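You operate a simulated robot arm through the tools that you are given. There is no shell and no other tool. Be economical: measure what you need, move in short steps, check, and stop when the job is done.

You are at the controls of a simulated two-armed robot. One attempt, no reset.

JOB
Fit both pins and the black screw into the jig plate.
Fine: silver pin on the wall side, gold pin on the mat side, screw hand-tight.

It is judged by the outcome, as a careful person would: the job done as asked, and still so three seconds after it is handed in. It fails if anything else is knocked over, pushed out of place, dropped, spilled or broken.

ROBOT AND FRAMES
Two 7-joint arms with fingered hands on one trunk that stands fixed in place. Base frame: the origin is at the foot of the trunk, x ahead of it, y to its left, z up. Lengths are in m, angles in rad, forces in N, time in s.
The left shoulder is at [0.07, 0.142, 1.114], the right one opposite. With the tool pointing down near the work surface each hand reaches from about 0.44 to 0.8 m from the base axis, measured 20 degrees to its own side. Payload 3.6 kg a hand.
The TCP of each hand is the grasp point between the finger pads, 0.025 m short of the fingertips. In the tool frame z runs along the fingers and y along their closing line. Largest opening 0.088 m; the body of the gripper starts 0.029 m behind the TCP. The gripper is a hand of 5 fingers: y runs from the thumb to the fingers, the wrist lies at [-0.013, -0.097, -0.162] in the tool frame, and closing takes about 1.5 s.
Orientation is told as [roll, pitch, yaw] about the base's x, y, z axes, in that order, counted from this pose: with the fingers straight down and the wrist toward the robot, the tool's x, y and z point along [0, 1, 0], [1, 0, 0] and [0, 0, -1] of the base frame.

CONTROLS
- The arms move only by the tool send_rows. It takes "left_plan", "right_plan" or both (then of equal length, played together; a hand with none holds still); each is a list of rows, each a list of 6 numbers: the shift along the tool's x, y, z in units of 40 mm (1.0 is 40 mm), then the turn, a rotation vector about the tool's x, y, z in units of 5 degrees (1.0 is 5 degrees). In form: [[dx, dy, dz, rx, ry, rz], ...]. A call has 1 to 12 rows; each row shifts and turns the commanded pose from where the row before left it, along the tool's axes as they then stand. "left_hand" and "right_hand" are, for a hand that has rows, the opening, from 0 (shut) to 1 (fully open), set as the call begins (left out, the last holds). A call with a number of a shift or a turn outside -1 to 1 is refused whole. Each row takes 0.2 s and may step no farther than 0.05 m and 0.15 rad from the row before; otherwise, or with a gripper value out of range, the whole call is refused. Where a pose cannot be reached the arm comes as near as it can. A force on the tool above 40 N (or 10 N above the force at the start of the call, whichever is more), or a blocked arm, ends the call early, and 0.2 s more pass. The fingers move at their own pace (about 0.072 m/s each) and stop on an object; they squeeze with about 25 N. The grip force told is the motor's: it shows also when the fingers shut on nothing. Time passes only in rows, and 0.2 s behind the last, so rows that do not move let the fingers close. The reply holds the time, the measured pose of the TCP, the force on the tool along the base axes, the opening and the grip force, in the units named above and with some noise, with the torque about the TCP (base axes, N m) and any sound that the robot's microphone picked up, and new pictures: "show" is both (left out), scene, wrist or none (wrist: the cameras of the hands that moved).
- Cameras (640 x 400 px; columns grow to the right, rows downward): "scene" is now at [0.1169, 0.0623, 1.3486]; the picture's right is [0.68, -0.73, 0.00], its down [-0.37, -0.34, -0.86] and it looks along [0.63, 0.59, -0.50] (base axes); focal length 302 px, centre (320, 200). "left" rides on the left gripper at [-0.059, -0.079, -0.105] in its tool frame; the picture's right is [-0.73, -0.32, 0.61], its down [0.62, -0.68, 0.38] and it looks along [0.29, 0.66, 0.70] (tool axes); focal length 234 px, centre (320, 200). "right" rides on the right gripper at [0.059, -0.079, -0.105] in its tool frame; the picture's right is [-0.73, 0.32, -0.61], its down [-0.62, -0.68, 0.38] and it looks along [-0.29, 0.66, 0.70] (tool axes); focal length 234 px, centre (320, 200). There is no depth. A picture from a camera that has moved, and an enlarged one, comes with that camera's place and axes in the base frame and with its lens.
- slide_trunk(by): slides the trunk up (or, below 0, down) by that many m; the arms and the scene camera ride with it, the base frame stays. It gives what a move gives, with no picture.
- finger_targets(index, middle, ring, little, thumb_bend, thumb_turn, hand): sets how far each is bent, from 0 (flat) to 1 (curled in); at 0.3 the hand is open as for a grip, at 0.7 the pads meet at the TCP. One left out holds its place. A second passes; each finger stops where it meets its share of the squeeze, and holds until it gets a number again. A gripper value or a shape takes the hand back. It gives what a move gives, with no picture; readings hold the bend of each and the force on index, middle, ring, little, thumb and palm. thumb_turn goes from beside the hand (0) to across from the fingers (1), as for a grip.
- grasp_type(shape, hand): the hand has 5 fingers and takes this shape, open, in about a second: jaw (thumb against the fingers, like two jaws); tri (thumb and two fingers); tip (a fingertip pinch); poke (one finger out to press); point (the index stretched); flat (the hand flat); cup (the hand cupped); fist (a fist). The gripper value then closes the fingers along that shape, each until it touches; the sizes above hold for jaw. It gives what a move gives, with no picture.
- aim_head(pan, tilt): turns the head with the scene camera to pan (to the left, within 1.501 rad either way) and tilt (down, from -0.506 to 1.204), counted from straight ahead of the robot. It gives what a move gives, and a new picture of the scene camera.
- close_up(camera, box): a new picture of the part [left, top, right, bottom] of that camera's present view, enlarged. No time passes.
- job_done(): hands the job in; it is judged then, once.

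Go step by step. Nothing tells you positions but the pictures and the camera data: compare them with the known pose of the tool, close in by small moves and look again before you grip or let go. The budget is 120 turns and 200 pictures, counting those below and the enlarged ones. Unless the task says otherwise, let go and move clear before handing in, and close with one line.

The tools are called after ">>>" by a JSON object that holds its "op" and its "data". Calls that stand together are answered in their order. send_rows: Moves the arms, as the interface text tells. Its arguments: {"type":"object","properties":{"left_plan":{"type":"array","items":{"type":"array","items":{"type":"number"}}},"left_hand":{"type":"number"},"right_plan":{"type":"array","items":{"type":"array","items":{"type":"number"}}},"right_hand":{"type":"number"},"show":{"type":"string","enum":["both","scene","wrist","none"]}},"required":[]} The other tools are called the same way: slide_trunk (by) slides the trunk up or down; grasp_type (shape, hand) gives the hand a shape; finger_targets (index, middle, ring, little, thumb_bend, thumb_turn, hand) moves the fingers one by one; aim_head (pan, tilt) turns the head that bears the scene camera; close_up (camera, box) takes an enlarged picture of a part of a camera's view; job_done () hands the job in.

At the start:

```text
time_s: 0.0
left_ee_pos: [0.3517, 0.4008, 1.1621]
left_tool_rot: [0.0, 0.001, 0.0]
left_wrist_force: [-1.1, 0.0, -1.4]
left_torque: [0.05, 0.01, 0.0]
left_grip_width: 0.0879
left_finger_force: 0.0
left_shape: jaw
left_bend: [0.3, 0.3, 0.3, 0.3, 0.3, 0.98]
left_finger forces: [0.0, 0.0, 0.1, 0.0, 0.0, 0.0]
right_ee_pos: [0.4054, 0.0651, 1.1883]
right_tool_rot: [0.0, -0.002, -0.001]
right_wrist_force: [0.2, -0.7, -0.1]
right_torque: [0.01, -0.03, 0.0]
right_grip_width: 0.0876
right_finger_force: 0.1
right_shape: jaw
right_bend: [0.3, 0.3, 0.3, 0.3, 0.3, 0.98]
right_finger forces: [0.1, 0.1, 0.0, 0.0, 0.1, 0.0]
trunk travel left (down, up): [-0.65, 0.29]
head pan, tilt: [0.749, 0.527]
```

scene: 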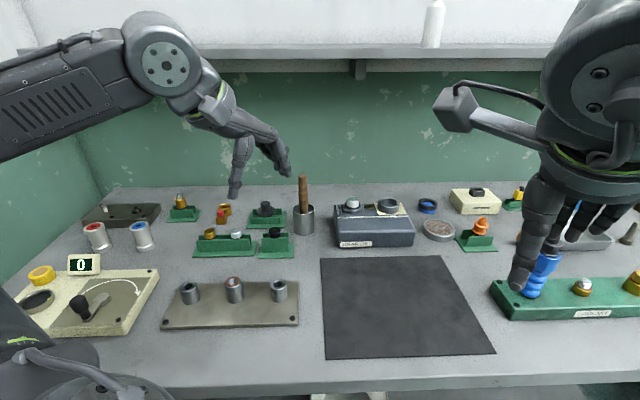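
right: 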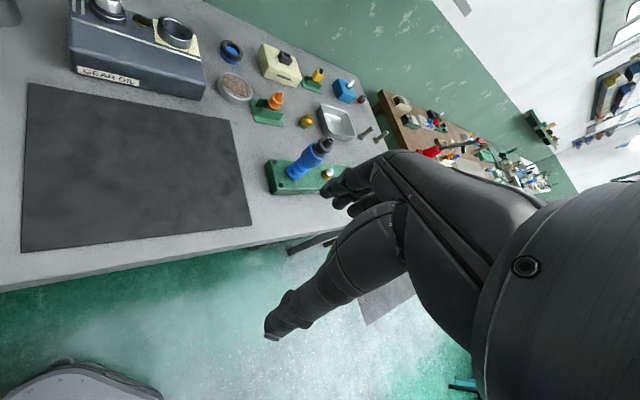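
left: 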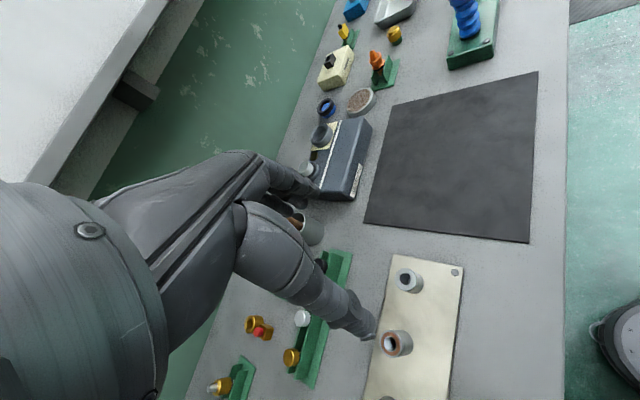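

I see a bench with a plate carrying three bushings (probably the jig plate), green stands holding small parts behind it, and a dark mat. I'll enlarge the area to tell the parts apart.

>>> {"op": "close_up", "data": {"camera": "scene", "box": [150, 180, 330, 340]}}

>>> {"op": "close_up", "data": {"camera": "scene", "box": [0, 180, 180, 340]}}

>>> {"op": "close_up", "data": {"camera": "scene", "box": [400, 180, 640, 340]}}

```text
2.50 times, centred on (240, 260) of scene
camera zoom: at [0.1169, 0.0623, 1.3486], right [0.68, -0.73, 0.0], down [-0.37, -0.34, -0.86], along [0.63, 0.59, -0.5], focal length 755 px, centre (520, 50)
```

zoom: 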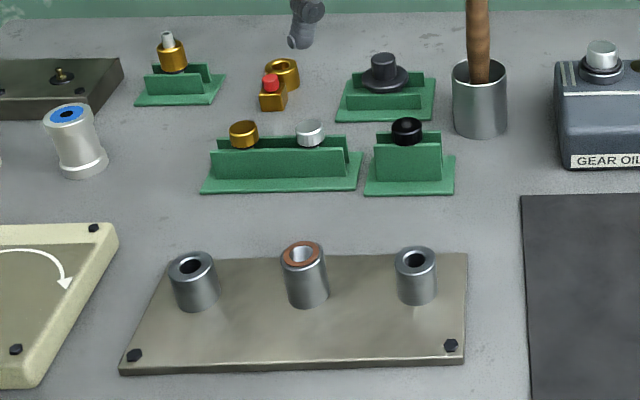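

```text
2.50 times, centred on (90, 260) of scene
camera zoom: at [0.1169, 0.0623, 1.3486], right [0.68, -0.73, 0.0], down [-0.37, -0.34, -0.86], along [0.63, 0.59, -0.5], focal length 755 px, centre (895, 50)
```

zoom: 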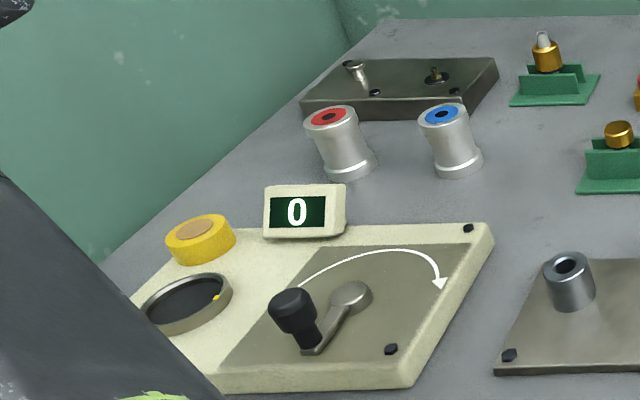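

```text
2.50 times, centred on (520, 260) of scene
camera zoom: at [0.1169, 0.0623, 1.3486], right [0.68, -0.73, 0.0], down [-0.37, -0.34, -0.86], along [0.63, 0.59, -0.5], focal length 755 px, centre (-180, 50)
```

zoom: 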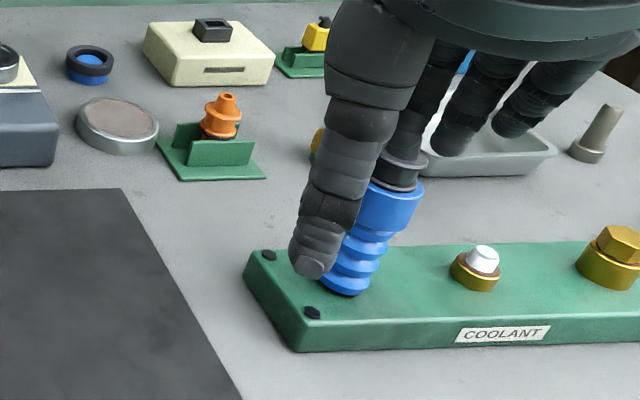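

The part stand at about [0.37–0.42, 0.63–0.67, 0.91] holds the gold and silver pins and the black screw stands at about [0.48, 0.56, 0.91]. The plate's posts have their tops near z 0.93. I'll set a fingertip pinch on the left hand and yaw it to face the bench.

>>> {"op": "grasp_type", "data": {"hand": "left", "shape": "tip"}}

>>> {"op": "send_rows", "data": {"left_plan": [[0, 0, 0, 0, 0, -0.95], [0, 0, 0, 0, 0, -0.95], [0, 0, 0, 0, 0, -0.95], [0, 0, 0, 0, 0, -0.95], [0, 0, 0, 0, 0, -0.95], [0, 0, 0, 0, 0, -0.95], [0, 0, 0, 0, 0, -0.95], [0, 0, 0, 0, 0, -0.95], [0, 0, 0, 0, 0, -0.98]], "show": "both"}}

```text
time_s: 0.9
left_ee_pos: [0.3534, 0.4009, 1.1617]
left_tool_rot: [0.0, -0.001, 0.001]
left_wrist_force: [0.1, 0.2, -0.1]
left_torque: [0.03, -0.01, 0.01]
left_grip_width: 0.0878
left_finger_force: 0.0
left_shape: tip
left_bend: [0.3, 0.98, 0.99, 0.99, 0.3, 0.98]
left_finger forces: [0.1, 0.1, 0.0, 0.0, 0.0, 0.0]
right_ee_pos: [0.4039, 0.0663, 1.1884]
right_tool_rot: [0.002, -0.001, -0.001]
right_wrist_force: [0.4, -0.2, 0.0]
right_torque: [-0.02, 0.01, -0.03]
right_grip_width: 0.0877
right_finger_force: 0.1
right_shape: jaw
right_bend: [0.3, 0.3, 0.3, 0.3, 0.3, 0.98]
right_finger forces: [0.0, 0.0, 0.0, 0.1, 0.0, 0.0]
trunk travel left (down, up): [-0.65, 0.29]
head pan, tilt: [0.749, 0.527]
```

```text
time_s: 2.9
left_ee_pos: [0.3532, 0.4004, 1.1611]
left_tool_rot: [0.0, 0.0, 0.751]
left_wrist_force: [0.3, 0.2, 1.2]
left_torque: [0.01, 0.0, 0.0]
left_grip_width: 0.088
left_finger_force: 0.2
left_shape: tip
left_bend: [0.3, 0.98, 0.99, 0.99, 0.3, 0.98]
left_finger forces: [0.0, 0.1, 0.0, 0.1, 0.0, 0.0]
right_ee_pos: [0.4034, 0.0653, 1.1881]
right_tool_rot: [0.0, 0.0, 0.001]
right_wrist_force: [0.5, 0.1, -0.4]
right_torque: [0.0, 0.0, 0.02]
right_grip_width: 0.0876
right_finger_force: 0.0
right_shape: jaw
right_bend: [0.3, 0.3, 0.3, 0.3, 0.3, 0.98]
right_finger forces: [0.0, 0.0, 0.1, 0.1, 0.0, 0.1]
trunk travel left (down, up): [-0.65, 0.29]
head pan, tilt: [0.749, 0.527]
camera scene: at [0.1171, 0.0617, 1.3486], right [0.68, -0.73, 0.0], down [-0.37, -0.34, -0.86], along [0.63, 0.59, -0.5], focal length 302 px, centre (320, 200)
camera left: at [0.3349, 0.3035, 1.2658], right [0.26, -0.75, -0.61], down [-0.92, -0.01, -0.38], along [0.28, 0.66, -0.7], focal length 234 px, centre (320, 200)
```

scene: 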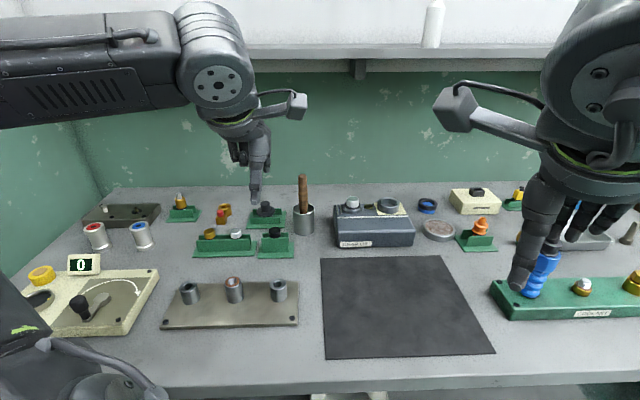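
left: 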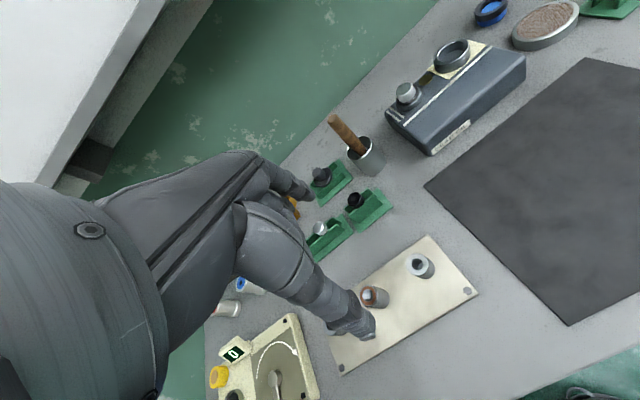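

The hand faces the bench with a free pinch shape. Next I move above the silver pin at a safe height and look.

>>> {"op": "send_rows", "data": {"left_plan": [[0.511, 0.84, 0.587, 0, 0, 0], [0.511, 0.84, 0.587, 0, 0, 0], [0.511, 0.84, 0.587, 0, 0, 0], [0.511, 0.84, 0.587, 0, 0, 0], [0.511, 0.84, 0.587, 0, 0, 0], [0.511, 0.84, 0.587, 0, 0, 0]], "show": "wrist"}}

>>> {"op": "close_up", "data": {"camera": "scene", "box": [180, 190, 308, 270]}}

```text
time_s: 4.3
left_ee_pos: [0.4175, 0.631, 1.0217]
left_tool_rot: [-0.001, -0.001, 0.747]
left_wrist_force: [0.2, 0.1, -1.3]
left_torque: [-0.04, -0.01, 0.04]
left_grip_width: 0.0879
left_finger_force: 0.1
left_shape: tip
left_bend: [0.3, 0.98, 0.99, 0.99, 0.3, 0.98]
left_finger forces: [0.0, 0.1, 0.0, 0.0, 0.1, 0.0]
right_ee_pos: [0.4051, 0.0669, 1.1872]
right_tool_rot: [0.0, 0.002, 0.001]
right_wrist_force: [0.2, -0.4, 0.3]
right_torque: [-0.03, -0.04, 0.02]
right_grip_width: 0.0875
right_finger_force: 0.1
right_shape: jaw
right_bend: [0.3, 0.3, 0.3, 0.3, 0.3, 0.98]
right_finger forces: [0.0, 0.1, 0.0, 0.1, 0.0, 0.1]
trunk travel left (down, up): [-0.65, 0.29]
head pan, tilt: [0.749, 0.527]
camera left: at [0.3993, 0.5347, 1.1254], right [0.26, -0.75, -0.61], down [-0.92, -0.01, -0.38], along [0.28, 0.66, -0.7], focal length 234 px, centre (320, 200)
```

left: 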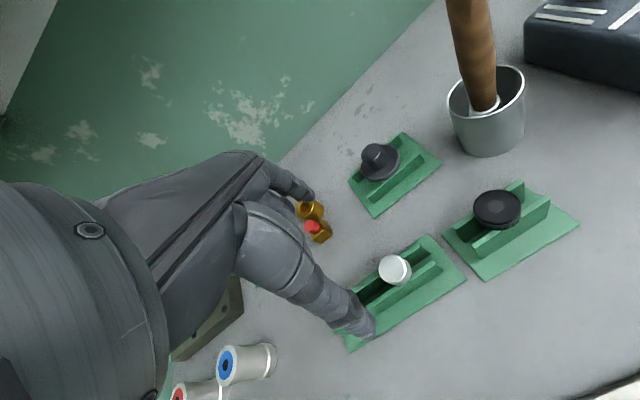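

```text
5.00 times, centred on (244, 230) of scene
camera zoom: at [0.1178, 0.0637, 1.3484], right [0.68, -0.73, 0.0], down [-0.37, -0.34, -0.86], along [0.63, 0.59, -0.5], focal length 1510 px, centre (700, 50)
```

zoom: 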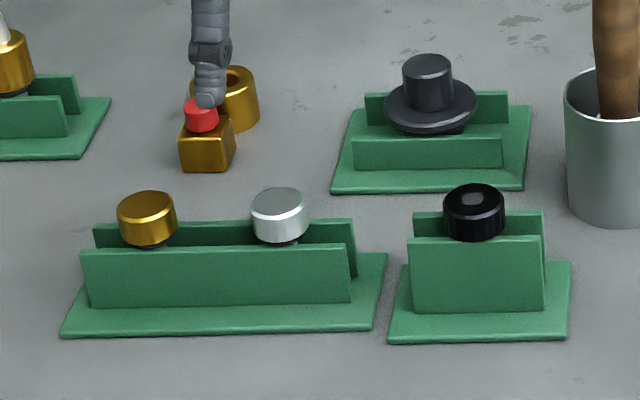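

The silver head is at about [0.416, 0.623, 0.910], matching in both views. I'll lower most of the way with the fingers straddling the rails and check.

>>> {"op": "send_rows", "data": {"left_plan": [[-0.06, -0.08, 0.9, 0, 0, 0], [-0.06, -0.08, 0.9, 0, 0, 0]], "show": "wrist"}}

>>> {"op": "close_up", "data": {"camera": "scene", "box": [180, 190, 308, 270]}}

>>> {"op": "close_up", "data": {"camera": "left", "box": [256, 160, 448, 280]}}

```text
time_s: 4.9
left_ee_pos: [0.4159, 0.6221, 0.9495]
left_tool_rot: [-0.001, 0.0, 0.749]
left_wrist_force: [-0.1, 1.4, 0.0]
left_torque: [0.0, 0.02, 0.01]
left_grip_width: 0.0879
left_finger_force: 0.0
left_shape: tip
left_bend: [0.3, 0.98, 0.99, 0.99, 0.3, 0.98]
left_finger forces: [0.0, 0.1, 0.1, 0.0, 0.1, 0.0]
right_ee_pos: [0.4046, 0.0679, 1.1863]
right_tool_rot: [0.0, 0.0, 0.001]
right_wrist_force: [-0.9, -0.1, 0.0]
right_torque: [0.03, -0.01, -0.01]
right_grip_width: 0.0877
right_finger_force: 0.1
right_shape: jaw
right_bend: [0.3, 0.3, 0.3, 0.3, 0.3, 0.98]
right_finger forces: [0.1, 0.0, 0.1, 0.0, 0.1, 0.0]
trunk travel left (down, up): [-0.65, 0.29]
head pan, tilt: [0.749, 0.527]
camera left: at [0.3977, 0.5243, 1.0531], right [0.26, -0.75, -0.61], down [-0.92, -0.01, -0.38], along [0.28, 0.66, -0.7], focal length 234 px, centre (320, 200)
```

left: 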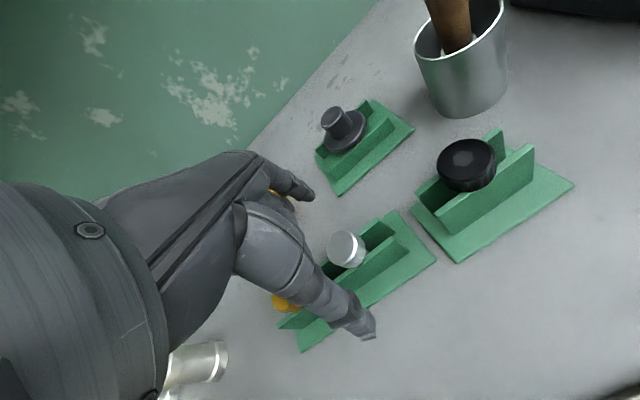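

```text
5.00 times, centred on (244, 230) of scene
camera zoom: at [0.1175, 0.063, 1.3485], right [0.68, -0.73, 0.0], down [-0.37, -0.34, -0.86], along [0.63, 0.59, -0.5], focal length 1510 px, centre (700, 50)
```

zoom: 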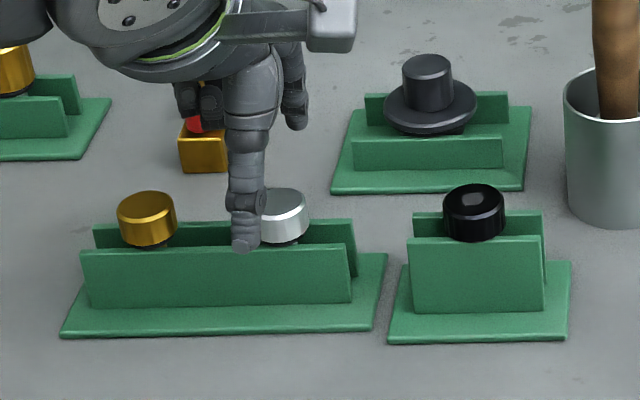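

```text
3.33 times, centred on (352, 220) of left
camera zoom: at [0.3977, 0.5243, 1.0531], right [0.26, -0.75, -0.61], down [-0.92, -0.01, -0.38], along [0.28, 0.66, -0.7], focal length 781 px, centre (213, 133)
```

zoom: 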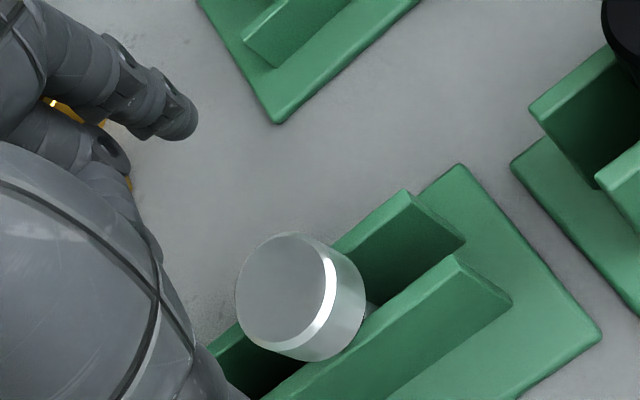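

The pinch is centred on the silver head to about 2 mm. I lower the last 37 mm and then close.

>>> {"op": "send_rows", "data": {"left_plan": [[-0.04, 0.01, 0.47, 0, 0, 0], [0, 0, 0.46, 0, 0, 0]], "show": "none"}}

>>> {"op": "close_up", "data": {"camera": "scene", "box": [180, 190, 308, 270]}}

>>> {"op": "send_rows", "data": {"left_plan": [[0, 0, 0, 0, 0, 0], [0, 0, 0, 0, 0, 0], [0, 0, 0, 0, 0, 0], [0, 0, 0, 0, 0, 0], [0, 0, 0, 0, 0, 0], [0, 0, 0, 0, 0, 0], [0, 0, 0, 0, 0, 0]], "left_hand": 0, "show": "wrist"}}

>>> {"op": "close_up", "data": {"camera": "scene", "box": [180, 190, 308, 270]}}

```text
time_s: 5.5
left_ee_pos: [0.4168, 0.619, 0.9125]
left_tool_rot: [0.0, 0.001, 0.749]
left_wrist_force: [-0.9, 0.3, -0.1]
left_torque: [0.02, -0.02, -0.01]
left_grip_width: 0.0879
left_finger_force: 0.0
left_shape: tip
left_bend: [0.3, 0.98, 0.99, 0.99, 0.3, 0.98]
left_finger forces: [0.1, 0.0, 0.0, 0.1, 0.0, 0.1]
right_ee_pos: [0.4045, 0.0668, 1.1875]
right_tool_rot: [0.0, -0.001, 0.001]
right_wrist_force: [0.4, 0.4, 0.2]
right_torque: [-0.01, 0.02, -0.02]
right_grip_width: 0.0875
right_finger_force: 0.1
right_shape: jaw
right_bend: [0.3, 0.3, 0.3, 0.3, 0.3, 0.98]
right_finger forces: [0.1, 0.0, 0.1, 0.0, 0.0, 0.0]
trunk travel left (down, up): [-0.65, 0.29]
head pan, tilt: [0.749, 0.527]
```

```text
5.00 times, centred on (244, 230) of scene
camera zoom: at [0.1172, 0.0627, 1.3485], right [0.68, -0.73, 0.0], down [-0.37, -0.34, -0.86], along [0.63, 0.59, -0.5], focal length 1510 px, centre (700, 50)
```

zoom: 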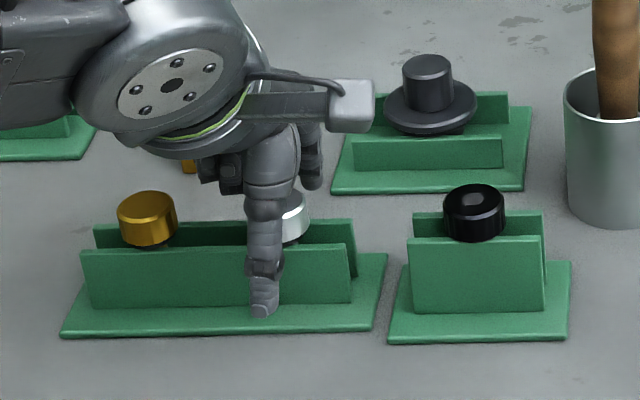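

```text
time_s: 7.1
left_ee_pos: [0.4177, 0.6185, 0.9137]
left_tool_rot: [0.001, -0.003, 0.749]
left_wrist_force: [1.0, 2.1, 8.9]
left_torque: [0.2, -0.2, 0.01]
left_grip_width: 0.0154
left_finger_force: 25.1
left_shape: tip
left_bend: [0.74, 1.0, 1.0, 1.0, 0.72, 1.0]
left_finger forces: [34.7, 0.0, 0.0, 0.1, 24.7, 0.1]
right_ee_pos: [0.4034, 0.0648, 1.1878]
right_tool_rot: [0.001, 0.0, -0.001]
right_wrist_force: [0.4, 0.2, -0.9]
right_torque: [-0.02, 0.0, 0.02]
right_grip_width: 0.0878
right_finger_force: 0.0
right_shape: jaw
right_bend: [0.3, 0.3, 0.3, 0.3, 0.3, 0.98]
right_finger forces: [0.1, 0.0, 0.1, 0.1, 0.1, 0.0]
trunk travel left (down, up): [-0.65, 0.29]
head pan, tilt: [0.749, 0.527]
camera left: at [0.3988, 0.5213, 1.0171], right [0.26, -0.75, -0.61], down [-0.92, -0.01, -0.39], along [0.28, 0.66, -0.69], focal length 234 px, centre (320, 200)
```

left: 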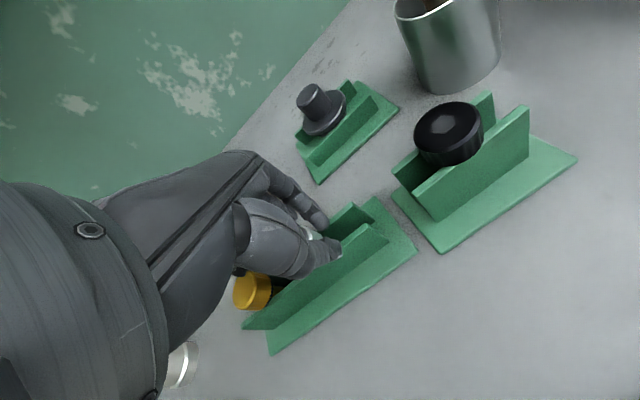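

```text
5.00 times, centred on (244, 230) of scene
camera zoom: at [0.116, 0.0612, 1.3488], right [0.68, -0.73, 0.0], down [-0.37, -0.34, -0.86], along [0.63, 0.59, -0.5], focal length 1510 px, centre (700, 50)
```

zoom: 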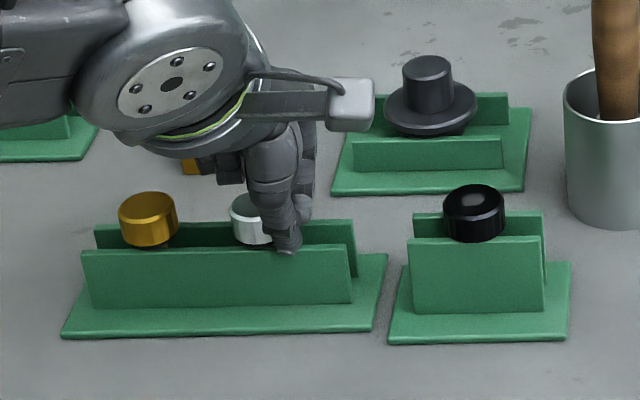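

The silver pin slid along its channel as the fingers shut; the grip caught only its side. I'll look closer before opening.

>>> {"op": "close_up", "data": {"camera": "left", "box": [224, 180, 384, 280]}}

>>> {"op": "close_up", "data": {"camera": "scene", "box": [212, 210, 268, 245]}}

```text
4.00 times, centred on (304, 230) of left
camera zoom: at [0.3988, 0.5213, 1.0171], right [0.26, -0.75, -0.61], down [-0.92, -0.01, -0.39], along [0.28, 0.66, -0.69], focal length 937 px, centre (384, 80)
```

zoom: 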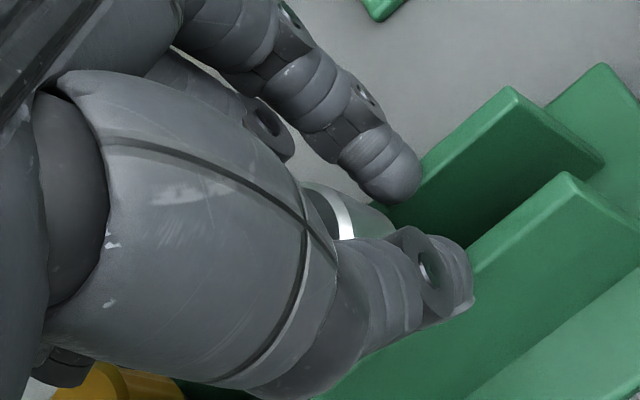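

```text
11.43 times, centred on (240, 228) of scene
camera zoom: at [0.116, 0.0612, 1.3488], right [0.68, -0.73, 0.0], down [-0.37, -0.34, -0.86], along [0.63, 0.59, -0.5], focal length 3450 px, centre (1234, -114)
```

zoom: 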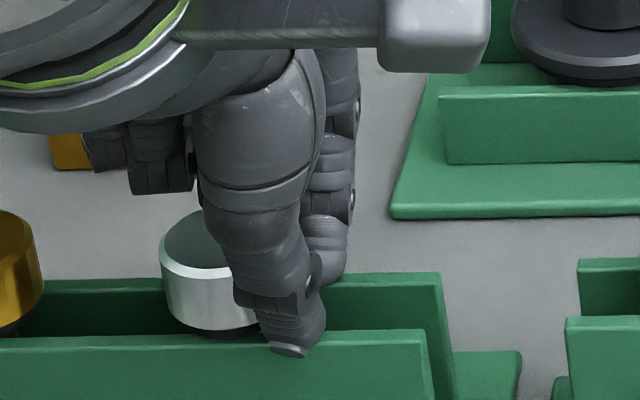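

The pinch with a single finger slips off the round head. I'll open, raise, and use the three-finger shape instead, which centres a round head.

>>> {"op": "send_rows", "data": {"left_plan": [[0, 0, 0, 0, 0, 0], [0, 0, 0, 0, 0, 0], [0, 0, 0, 0, 0, 0], [0, 0, 0, 0, 0, 0], [0, 0, 0, 0, 0, 0], [0, 0, -0.8, 0, 0, 0], [0, 0, -0.8, 0, 0, 0]], "left_hand": 1, "show": "none"}}

>>> {"op": "grasp_type", "data": {"hand": "left", "shape": "tri"}}

>>> {"op": "close_up", "data": {"camera": "scene", "box": [180, 190, 308, 270]}}

>>> {"op": "close_up", "data": {"camera": "left", "box": [224, 140, 480, 300]}}

```text
time_s: 8.7
left_ee_pos: [0.4169, 0.6194, 0.9746]
left_tool_rot: [0.001, -0.001, 0.748]
left_wrist_force: [-0.2, 0.0, 0.1]
left_torque: [0.03, -0.06, 0.0]
left_grip_width: 0.0878
left_finger_force: 0.1
left_shape: tip
left_bend: [0.3, 0.98, 0.99, 0.99, 0.3, 0.98]
left_finger forces: [0.0, 0.1, 0.0, 0.0, 0.0, 0.0]
right_ee_pos: [0.4052, 0.0654, 1.1874]
right_tool_rot: [0.0, -0.002, 0.0]
right_wrist_force: [-0.5, -0.8, -0.4]
right_torque: [-0.01, 0.0, -0.03]
right_grip_width: 0.0874
right_finger_force: 0.1
right_shape: jaw
right_bend: [0.3, 0.3, 0.3, 0.3, 0.3, 0.98]
right_finger forces: [0.0, 0.1, 0.0, 0.1, 0.0, 0.0]
trunk travel left (down, up): [-0.65, 0.29]
head pan, tilt: [0.749, 0.527]
```

```text
time_s: 9.6
left_ee_pos: [0.4163, 0.6195, 0.9757]
left_tool_rot: [0.0, 0.001, 0.749]
left_wrist_force: [-0.4, 0.3, 0.2]
left_torque: [-0.02, -0.01, 0.02]
left_grip_width: 0.0878
left_finger_force: 0.1
left_shape: tri
left_bend: [0.3, 0.3, 0.99, 0.99, 0.3, 0.98]
left_finger forces: [0.0, 0.0, 0.0, 0.1, 0.0, 0.0]
right_ee_pos: [0.4042, 0.0654, 1.1875]
right_tool_rot: [0.0, -0.001, 0.002]
right_wrist_force: [-0.4, 0.4, 0.7]
right_torque: [-0.04, 0.0, -0.01]
right_grip_width: 0.088
right_finger_force: 0.1
right_shape: jaw
right_bend: [0.3, 0.3, 0.3, 0.3, 0.3, 0.98]
right_finger forces: [0.0, 0.1, 0.0, 0.0, 0.1, 0.0]
trunk travel left (down, up): [-0.65, 0.29]
head pan, tilt: [0.749, 0.527]
```

```text
5.00 times, centred on (244, 230) of scene
camera zoom: at [0.1169, 0.0623, 1.3486], right [0.68, -0.73, 0.0], down [-0.37, -0.34, -0.86], along [0.63, 0.59, -0.5], focal length 1510 px, centre (700, 50)
```

zoom: 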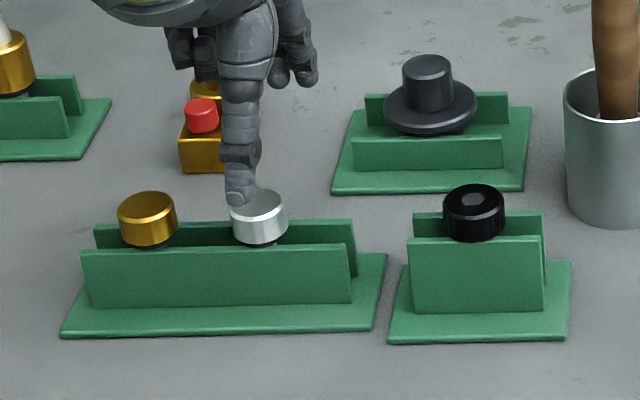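

```text
2.50 times, centred on (352, 220) of left
camera zoom: at [0.3986, 0.5234, 1.0793], right [0.26, -0.75, -0.61], down [-0.92, -0.01, -0.38], along [0.28, 0.66, -0.7], focal length 585 px, centre (240, 150)
```

zoom: 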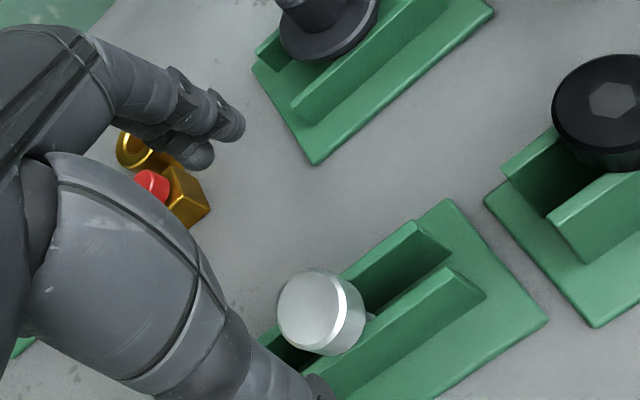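

The silver pin is upright at about [0.407, 0.627]. I'll shift onto it with the three-finger shape, go a little less deep, and close.

>>> {"op": "send_rows", "data": {"left_plan": [[0.24, -0.04, 0, 0, 0, 0], [0, 0, 0.7, 0, 0, 0], [0, 0, 0.69, 0, 0, 0]], "show": "none"}}

>>> {"op": "send_rows", "data": {"left_plan": [[0, 0, 0, 0, 0, 0], [0, 0, 0, 0, 0, 0], [0, 0, 0, 0, 0, 0], [0, 0, 0, 0, 0, 0]], "left_hand": 0.42, "show": "none"}}

>>> {"op": "close_up", "data": {"camera": "scene", "box": [212, 210, 268, 245]}}

>>> {"op": "close_up", "data": {"camera": "left", "box": [224, 140, 480, 300]}}

```text
time_s: 10.4
left_ee_pos: [0.4097, 0.6258, 0.9187]
left_tool_rot: [0.0, 0.0, 0.749]
left_wrist_force: [0.1, -0.8, -0.2]
left_torque: [0.03, 0.02, 0.03]
left_grip_width: 0.0876
left_finger_force: 0.1
left_shape: tri
left_bend: [0.3, 0.3, 0.99, 0.99, 0.3, 0.98]
left_finger forces: [0.0, 0.0, 0.0, 0.0, 0.0, 0.0]
right_ee_pos: [0.4052, 0.0666, 1.1868]
right_tool_rot: [-0.001, 0.001, 0.0]
right_wrist_force: [-0.2, -0.5, 0.7]
right_torque: [0.0, -0.03, -0.02]
right_grip_width: 0.0876
right_finger_force: 0.0
right_shape: jaw
right_bend: [0.3, 0.3, 0.3, 0.3, 0.3, 0.98]
right_finger forces: [0.1, 0.0, 0.0, 0.0, 0.0, 0.0]
trunk travel left (down, up): [-0.65, 0.29]
head pan, tilt: [0.749, 0.527]
```

```text
time_s: 11.4
left_ee_pos: [0.41, 0.6273, 0.9201]
left_tool_rot: [0.0, 0.0, 0.749]
left_wrist_force: [0.5, -0.2, 0.3]
left_torque: [0.0, -0.02, 0.02]
left_grip_width: 0.0376
left_finger_force: 0.1
left_shape: tri
left_bend: [0.74, 0.47, 0.99, 0.99, 0.72, 1.0]
left_finger forces: [0.0, 0.2, 0.0, 0.1, 0.1, 0.0]
right_ee_pos: [0.4048, 0.0664, 1.1866]
right_tool_rot: [0.0, 0.001, 0.0]
right_wrist_force: [0.2, -0.3, 0.2]
right_torque: [-0.01, -0.02, 0.02]
right_grip_width: 0.0877
right_finger_force: 0.1
right_shape: jaw
right_bend: [0.3, 0.3, 0.3, 0.3, 0.3, 0.98]
right_finger forces: [0.0, 0.1, 0.0, 0.0, 0.0, 0.0]
trunk travel left (down, up): [-0.65, 0.29]
head pan, tilt: [0.749, 0.527]
```

```text
11.43 times, centred on (240, 228) of scene
camera zoom: at [0.1171, 0.0625, 1.3485], right [0.68, -0.73, 0.0], down [-0.37, -0.34, -0.86], along [0.63, 0.59, -0.5], focal length 3450 px, centre (1234, -114)
```

zoom: 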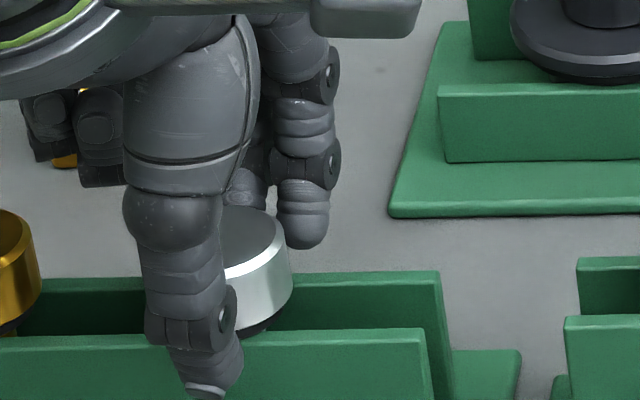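

```text
2.50 times, centred on (352, 220) of left
camera zoom: at [0.3918, 0.5295, 1.0239], right [0.26, -0.75, -0.61], down [-0.92, -0.01, -0.38], along [0.28, 0.66, -0.7], focal length 585 px, centre (240, 150)
```

zoom: 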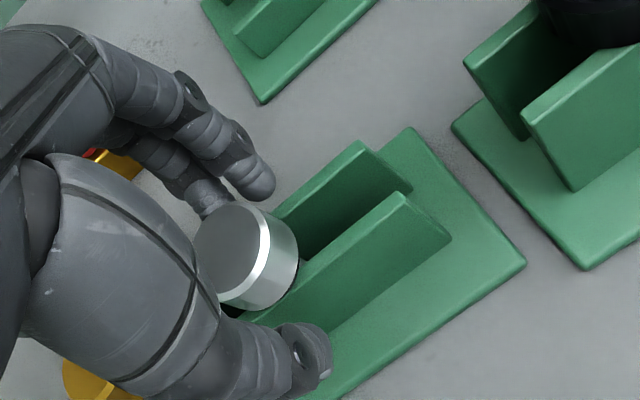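

Head is nicely between the thumb and two fingers. Closing fully now.

>>> {"op": "send_rows", "data": {"left_plan": [[0.03, 0, 0, 0, 0, 0], [0, 0, 0, 0, 0, 0], [0, 0, 0, 0, 0, 0], [0, 0, 0, 0, 0, 0], [0, 0, 0, 0, 0, 0]], "left_hand": 0, "show": "none"}}

>>> {"op": "close_up", "data": {"camera": "scene", "box": [212, 210, 268, 245]}}

>>> {"op": "close_up", "data": {"camera": "left", "box": [224, 140, 480, 300]}}

```text
time_s: 12.6
left_ee_pos: [0.4086, 0.6275, 0.9203]
left_tool_rot: [0.0, -0.001, 0.75]
left_wrist_force: [0.0, -0.7, -0.2]
left_torque: [-0.04, 0.0, -0.02]
left_grip_width: 0.0185
left_finger_force: 24.7
left_shape: tri
left_bend: [0.74, 0.49, 1.0, 1.0, 0.74, 1.0]
left_finger forces: [8.4, 12.1, 0.0, 0.0, 21.1, 0.0]
right_ee_pos: [0.4038, 0.0656, 1.1867]
right_tool_rot: [0.0, 0.0, 0.0]
right_wrist_force: [0.6, -0.3, -0.2]
right_torque: [0.01, 0.02, 0.03]
right_grip_width: 0.0877
right_finger_force: 0.0
right_shape: jaw
right_bend: [0.3, 0.3, 0.3, 0.3, 0.3, 0.98]
right_finger forces: [0.0, 0.0, 0.0, 0.1, 0.0, 0.1]
trunk travel left (down, up): [-0.65, 0.29]
head pan, tilt: [0.749, 0.527]
```

```text
11.43 times, centred on (240, 228) of scene
camera zoom: at [0.1171, 0.0626, 1.3485], right [0.68, -0.73, 0.0], down [-0.37, -0.34, -0.86], along [0.63, 0.59, -0.5], focal length 3450 px, centre (1234, -114)
```

zoom: 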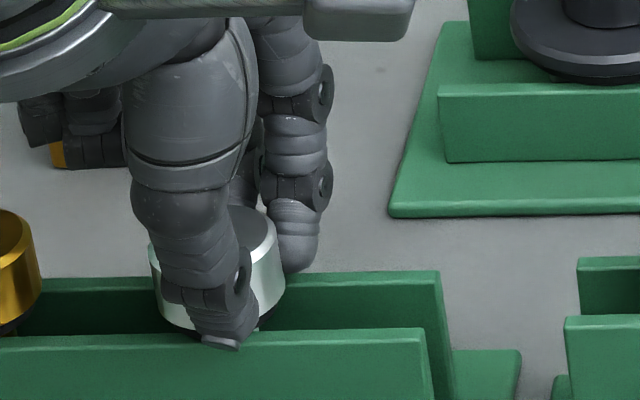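

```text
2.50 times, centred on (352, 220) of left
camera zoom: at [0.3905, 0.5299, 1.0237], right [0.26, -0.75, -0.61], down [-0.92, -0.01, -0.38], along [0.28, 0.66, -0.7], focal length 585 px, centre (240, 150)
```

zoom: 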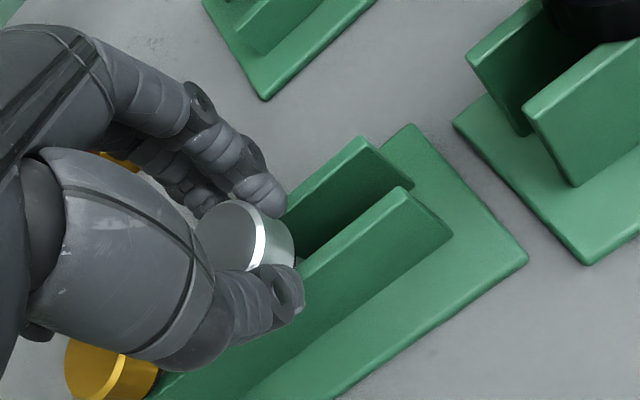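

All three fingers bear on the head. I lift and check that the pin hangs straight.

>>> {"op": "send_rows", "data": {"left_plan": [[0, 0, -0.3, 0, 0, 0], [0, 0, -0.7, 0, 0, 0], [0, 0, -0.9, 0, 0, 0], [0, 0, -0.9, 0, 0, 0], [0, 0, 0, 0, 0, 0]], "show": "wrist"}}

>>> {"op": "close_up", "data": {"camera": "scene", "box": [192, 170, 272, 220]}}

```text
time_s: 13.8
left_ee_pos: [0.4085, 0.6258, 1.0312]
left_tool_rot: [-0.001, 0.0, 0.749]
left_wrist_force: [1.3, 0.1, -1.5]
left_torque: [-0.05, 0.0, -0.02]
left_grip_width: 0.0182
left_finger_force: 25.0
left_shape: tri
left_bend: [0.74, 0.49, 1.0, 1.0, 0.74, 1.0]
left_finger forces: [7.9, 12.8, 0.1, 0.0, 18.3, 0.1]
right_ee_pos: [0.4051, 0.0662, 1.1867]
right_tool_rot: [-0.001, -0.001, -0.001]
right_wrist_force: [0.5, -0.4, -0.6]
right_torque: [0.02, 0.0, -0.04]
right_grip_width: 0.0878
right_finger_force: 0.0
right_shape: jaw
right_bend: [0.3, 0.3, 0.3, 0.3, 0.3, 0.98]
right_finger forces: [0.0, 0.0, 0.1, 0.0, 0.0, 0.0]
trunk travel left (down, up): [-0.65, 0.29]
head pan, tilt: [0.749, 0.527]
camera left: at [0.391, 0.5293, 1.1353], right [0.26, -0.75, -0.61], down [-0.92, -0.01, -0.38], along [0.28, 0.66, -0.7], focal length 234 px, centre (320, 200)
```

left: 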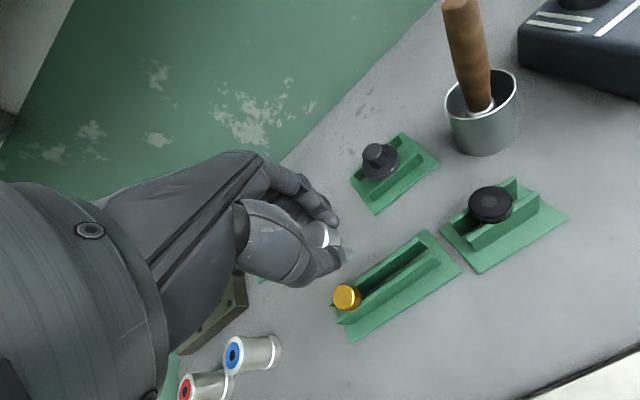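

```text
8.00 times, centred on (232, 195) of scene
camera zoom: at [0.1173, 0.0628, 1.3485], right [0.68, -0.73, 0.0], down [-0.37, -0.34, -0.86], along [0.63, 0.59, -0.5], focal length 2415 px, centre (1024, 240)
```

zoom: 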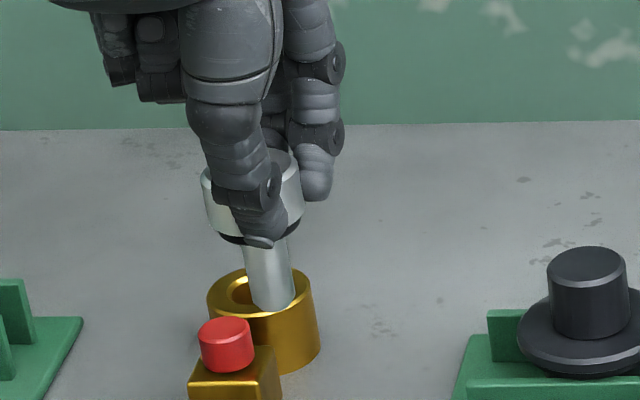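

The pin is held straight. Next I take precise bearings on the three posts before carrying it over.

>>> {"op": "close_up", "data": {"camera": "scene", "box": [166, 264, 262, 324]}}

>>> {"op": "close_up", "data": {"camera": "scene", "box": [220, 264, 316, 324]}}

```text
6.67 times, centred on (214, 294) of scene
camera zoom: at [0.1173, 0.0628, 1.3485], right [0.68, -0.73, 0.0], down [-0.37, -0.34, -0.86], along [0.63, 0.59, -0.5], focal length 2013 px, centre (1027, -427)
```

zoom: 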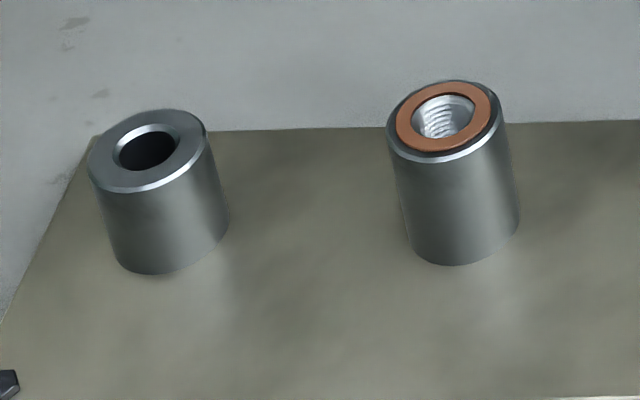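

```text
6.67 times, centred on (268, 294) of scene
camera zoom: at [0.1173, 0.0628, 1.3485], right [0.68, -0.73, 0.0], down [-0.37, -0.34, -0.86], along [0.63, 0.59, -0.5], focal length 2013 px, centre (667, -427)
```

zoom: 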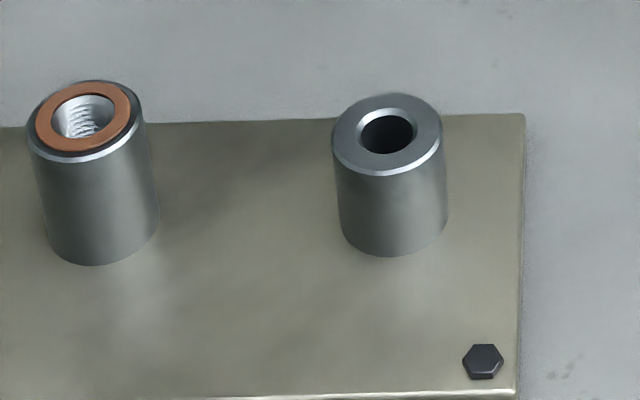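

Post holes come out near left [0.247, 0.528, 0.92], middle [0.308, 0.469, 0.93], right [0.367, 0.407, 0.92]. I carry the silver pin over the left (wall-side) post, staying high.

>>> {"op": "send_rows", "data": {"left_plan": [[0.156, -0.93, 0.1, 0, 0, 0], [0.156, -0.93, 0.1, 0, 0, 0], [0.156, -0.93, 0.1, 0, 0, 0], [0.156, -0.93, 0.1, 0, 0, 0], [0.156, -0.93, 0.1, 0, 0, 0], [0, 0, 0, 0, 0, 0]], "show": "scene"}}

>>> {"op": "close_up", "data": {"camera": "scene", "box": [150, 254, 230, 304]}}

```text
time_s: 15.2
left_ee_pos: [0.2523, 0.5215, 1.0129]
left_tool_rot: [-0.001, -0.001, 0.749]
left_wrist_force: [0.3, 0.6, -0.9]
left_torque: [-0.02, 0.0, 0.02]
left_grip_width: 0.0179
left_finger_force: 25.0
left_shape: tri
left_bend: [0.74, 0.49, 1.0, 1.0, 0.74, 1.0]
left_finger forces: [8.4, 13.0, 0.0, 0.0, 17.8, 0.0]
right_ee_pos: [0.405, 0.0668, 1.1872]
right_tool_rot: [-0.001, 0.002, 0.0]
right_wrist_force: [0.4, 0.4, 0.0]
right_torque: [0.01, 0.02, 0.04]
right_grip_width: 0.0879
right_finger_force: 0.0
right_shape: jaw
right_bend: [0.3, 0.3, 0.3, 0.3, 0.3, 0.98]
right_finger forces: [0.0, 0.0, 0.1, 0.0, 0.0, 0.0]
trunk travel left (down, up): [-0.65, 0.29]
head pan, tilt: [0.749, 0.527]
camera scene: at [0.1178, 0.0632, 1.3484], right [0.68, -0.73, 0.0], down [-0.37, -0.34, -0.86], along [0.63, 0.59, -0.5], focal length 302 px, centre (320, 200)
```

scene: 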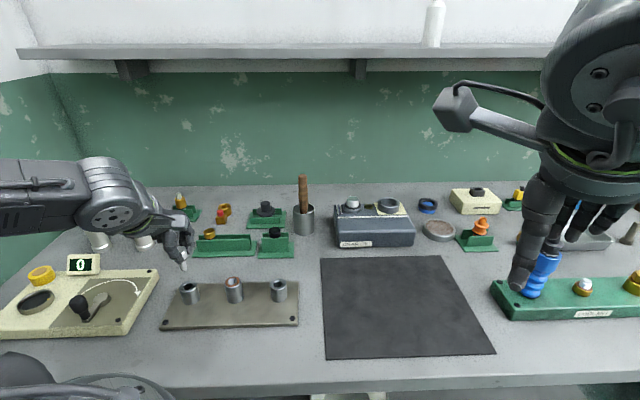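

```text
8.00 times, centred on (190, 279) of scene
camera zoom: at [0.1178, 0.0632, 1.3484], right [0.68, -0.73, 0.0], down [-0.37, -0.34, -0.86], along [0.63, 0.59, -0.5], focal length 2415 px, centre (1360, -432)
```

zoom: 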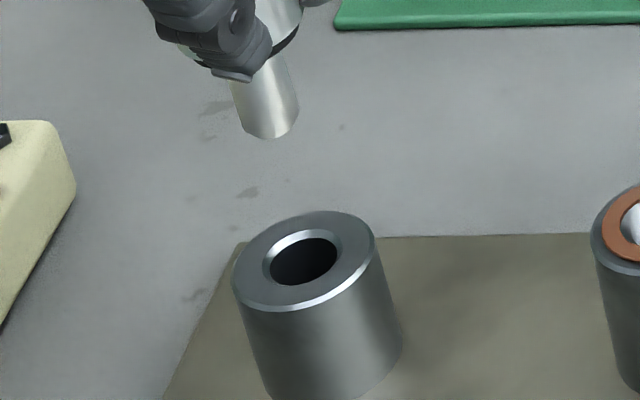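

The pin's tip is about 40 mm above the hole and within 2 mm sideways. I nudge it and lower 28 mm, then look again.

>>> {"op": "send_rows", "data": {"left_plan": [[0.03, -0.02, 0.35, 0, 0, 0], [0, 0, 0.35, 0, 0, 0], [0, 0, 0, 0, 0, 0]], "show": "wrist"}}

>>> {"op": "close_up", "data": {"camera": "scene", "box": [158, 264, 222, 304]}}

>>> {"op": "close_up", "data": {"camera": "left", "box": [272, 180, 432, 280]}}

```text
time_s: 16.0
left_ee_pos: [0.2494, 0.5217, 0.9842]
left_tool_rot: [-0.001, 0.0, 0.748]
left_wrist_force: [0.1, 0.0, -0.5]
left_torque: [0.0, -0.04, 0.0]
left_grip_width: 0.0178
left_finger_force: 25.0
left_shape: tri
left_bend: [0.74, 0.49, 1.0, 1.0, 0.74, 1.0]
left_finger forces: [8.2, 13.1, 0.0, 0.0, 17.8, 0.0]
right_ee_pos: [0.4054, 0.0655, 1.189]
right_tool_rot: [0.0, 0.001, -0.001]
right_wrist_force: [-0.5, -0.4, -1.0]
right_torque: [0.0, -0.02, 0.01]
right_grip_width: 0.0879
right_finger_force: 0.0
right_shape: jaw
right_bend: [0.3, 0.3, 0.3, 0.3, 0.3, 0.98]
right_finger forces: [0.0, 0.0, 0.1, 0.1, 0.1, 0.0]
trunk travel left (down, up): [-0.65, 0.29]
head pan, tilt: [0.749, 0.527]
camera left: at [0.2315, 0.4249, 1.0885], right [0.26, -0.75, -0.61], down [-0.92, -0.01, -0.38], along [0.28, 0.66, -0.7], focal length 234 px, centre (320, 200)
```

left: 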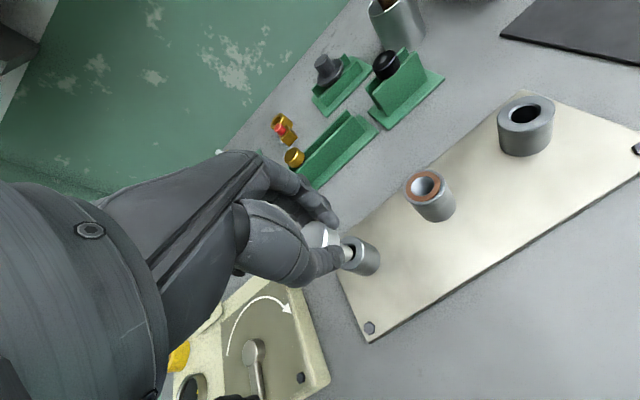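

```text
10.00 times, centred on (190, 284) of scene
camera zoom: at [0.1167, 0.0621, 1.3486], right [0.68, -0.73, 0.0], down [-0.37, -0.34, -0.86], along [0.63, 0.59, -0.5], focal length 3019 px, centre (1620, -640)
```

zoom: 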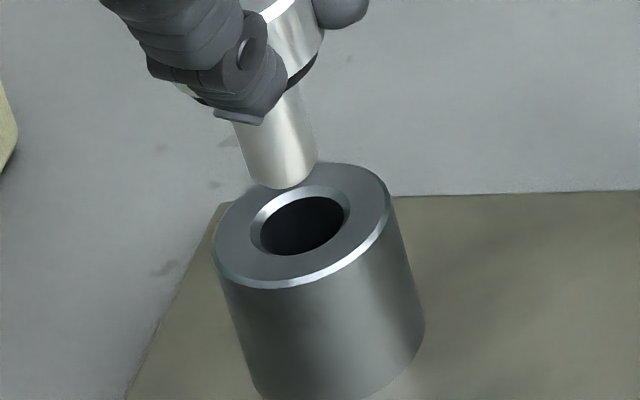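

```text
4.00 times, centred on (352, 230) of left
camera zoom: at [0.2315, 0.4249, 1.0885], right [0.26, -0.75, -0.61], down [-0.92, -0.01, -0.38], along [0.28, 0.66, -0.7], focal length 937 px, centre (192, 80)
```

zoom: 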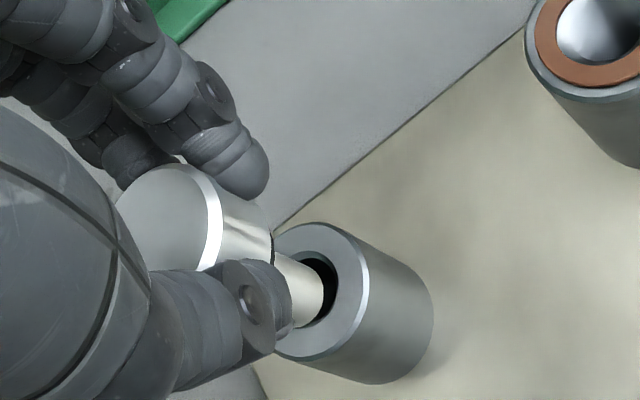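

Both views show the tip close above the hole. I lower another 8 mm so the remaining gap leaves little ambiguity.

>>> {"op": "send_rows", "data": {"left_plan": [[0, 0, 0.1, 0, 0, 0], [0, 0, 0.1, 0, 0, 0], [0, 0, 0, 0, 0, 0]], "show": "none"}}

>>> {"op": "close_up", "data": {"camera": "scene", "box": [158, 264, 222, 304]}}

>>> {"op": "close_up", "data": {"camera": "left", "box": [312, 200, 392, 250]}}

```text
time_s: 16.8
left_ee_pos: [0.2495, 0.5216, 0.9766]
left_tool_rot: [-0.001, 0.001, 0.747]
left_wrist_force: [0.2, 0.7, -0.9]
left_torque: [0.0, 0.0, -0.01]
left_grip_width: 0.0181
left_finger_force: 25.1
left_shape: tri
left_bend: [0.74, 0.49, 1.0, 1.0, 0.74, 1.0]
left_finger forces: [8.2, 13.1, 0.0, 0.1, 17.8, 0.0]
right_ee_pos: [0.4039, 0.0661, 1.1879]
right_tool_rot: [0.0, 0.0, -0.002]
right_wrist_force: [0.7, 0.7, 0.5]
right_torque: [-0.01, 0.0, 0.0]
right_grip_width: 0.0874
right_finger_force: 0.0
right_shape: jaw
right_bend: [0.3, 0.3, 0.3, 0.3, 0.3, 0.98]
right_finger forces: [0.0, 0.0, 0.1, 0.1, 0.1, 0.1]
trunk travel left (down, up): [-0.65, 0.29]
head pan, tilt: [0.749, 0.527]
```

```text
10.00 times, centred on (190, 284) of scene
camera zoom: at [0.117, 0.0625, 1.3486], right [0.68, -0.73, 0.0], down [-0.37, -0.34, -0.86], along [0.63, 0.59, -0.5], focal length 3019 px, centre (1620, -640)
```

zoom: 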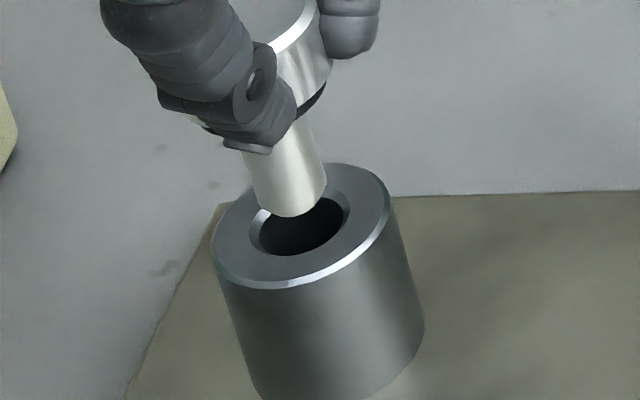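

```text
8.00 times, centred on (352, 225) of left
camera zoom: at [0.2318, 0.4256, 1.0806], right [0.26, -0.75, -0.61], down [-0.92, -0.01, -0.38], along [0.28, 0.66, -0.7], focal length 1873 px, centre (64, 0)
```

zoom: 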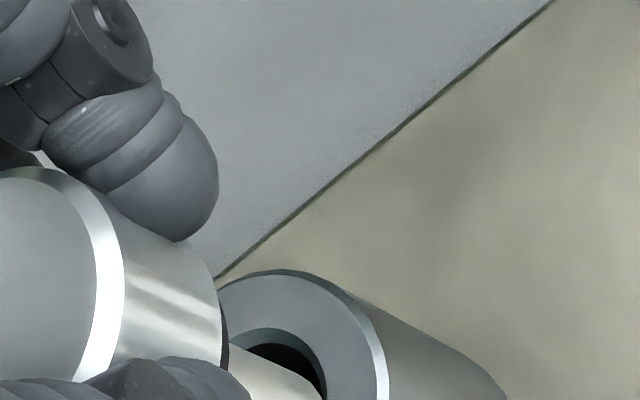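

>>> {"op": "close_up", "data": {"camera": "left", "box": [320, 225, 384, 265]}}

```text
10.00 times, centred on (352, 245) of left
camera zoom: at [0.2318, 0.4256, 1.0806], right [0.26, -0.75, -0.61], down [-0.92, -0.01, -0.38], along [0.28, 0.66, -0.7], focal length 2342 px, centre (0, -250)
```

zoom: 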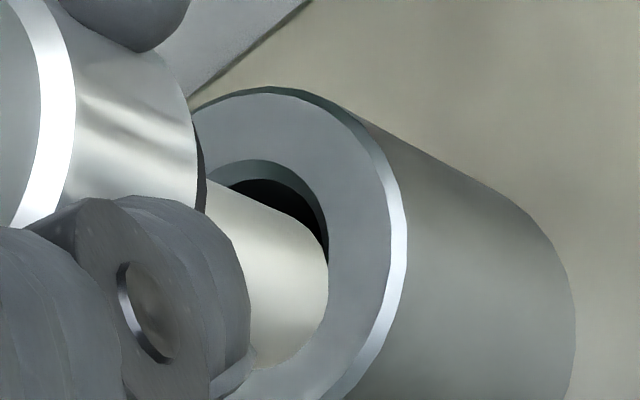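

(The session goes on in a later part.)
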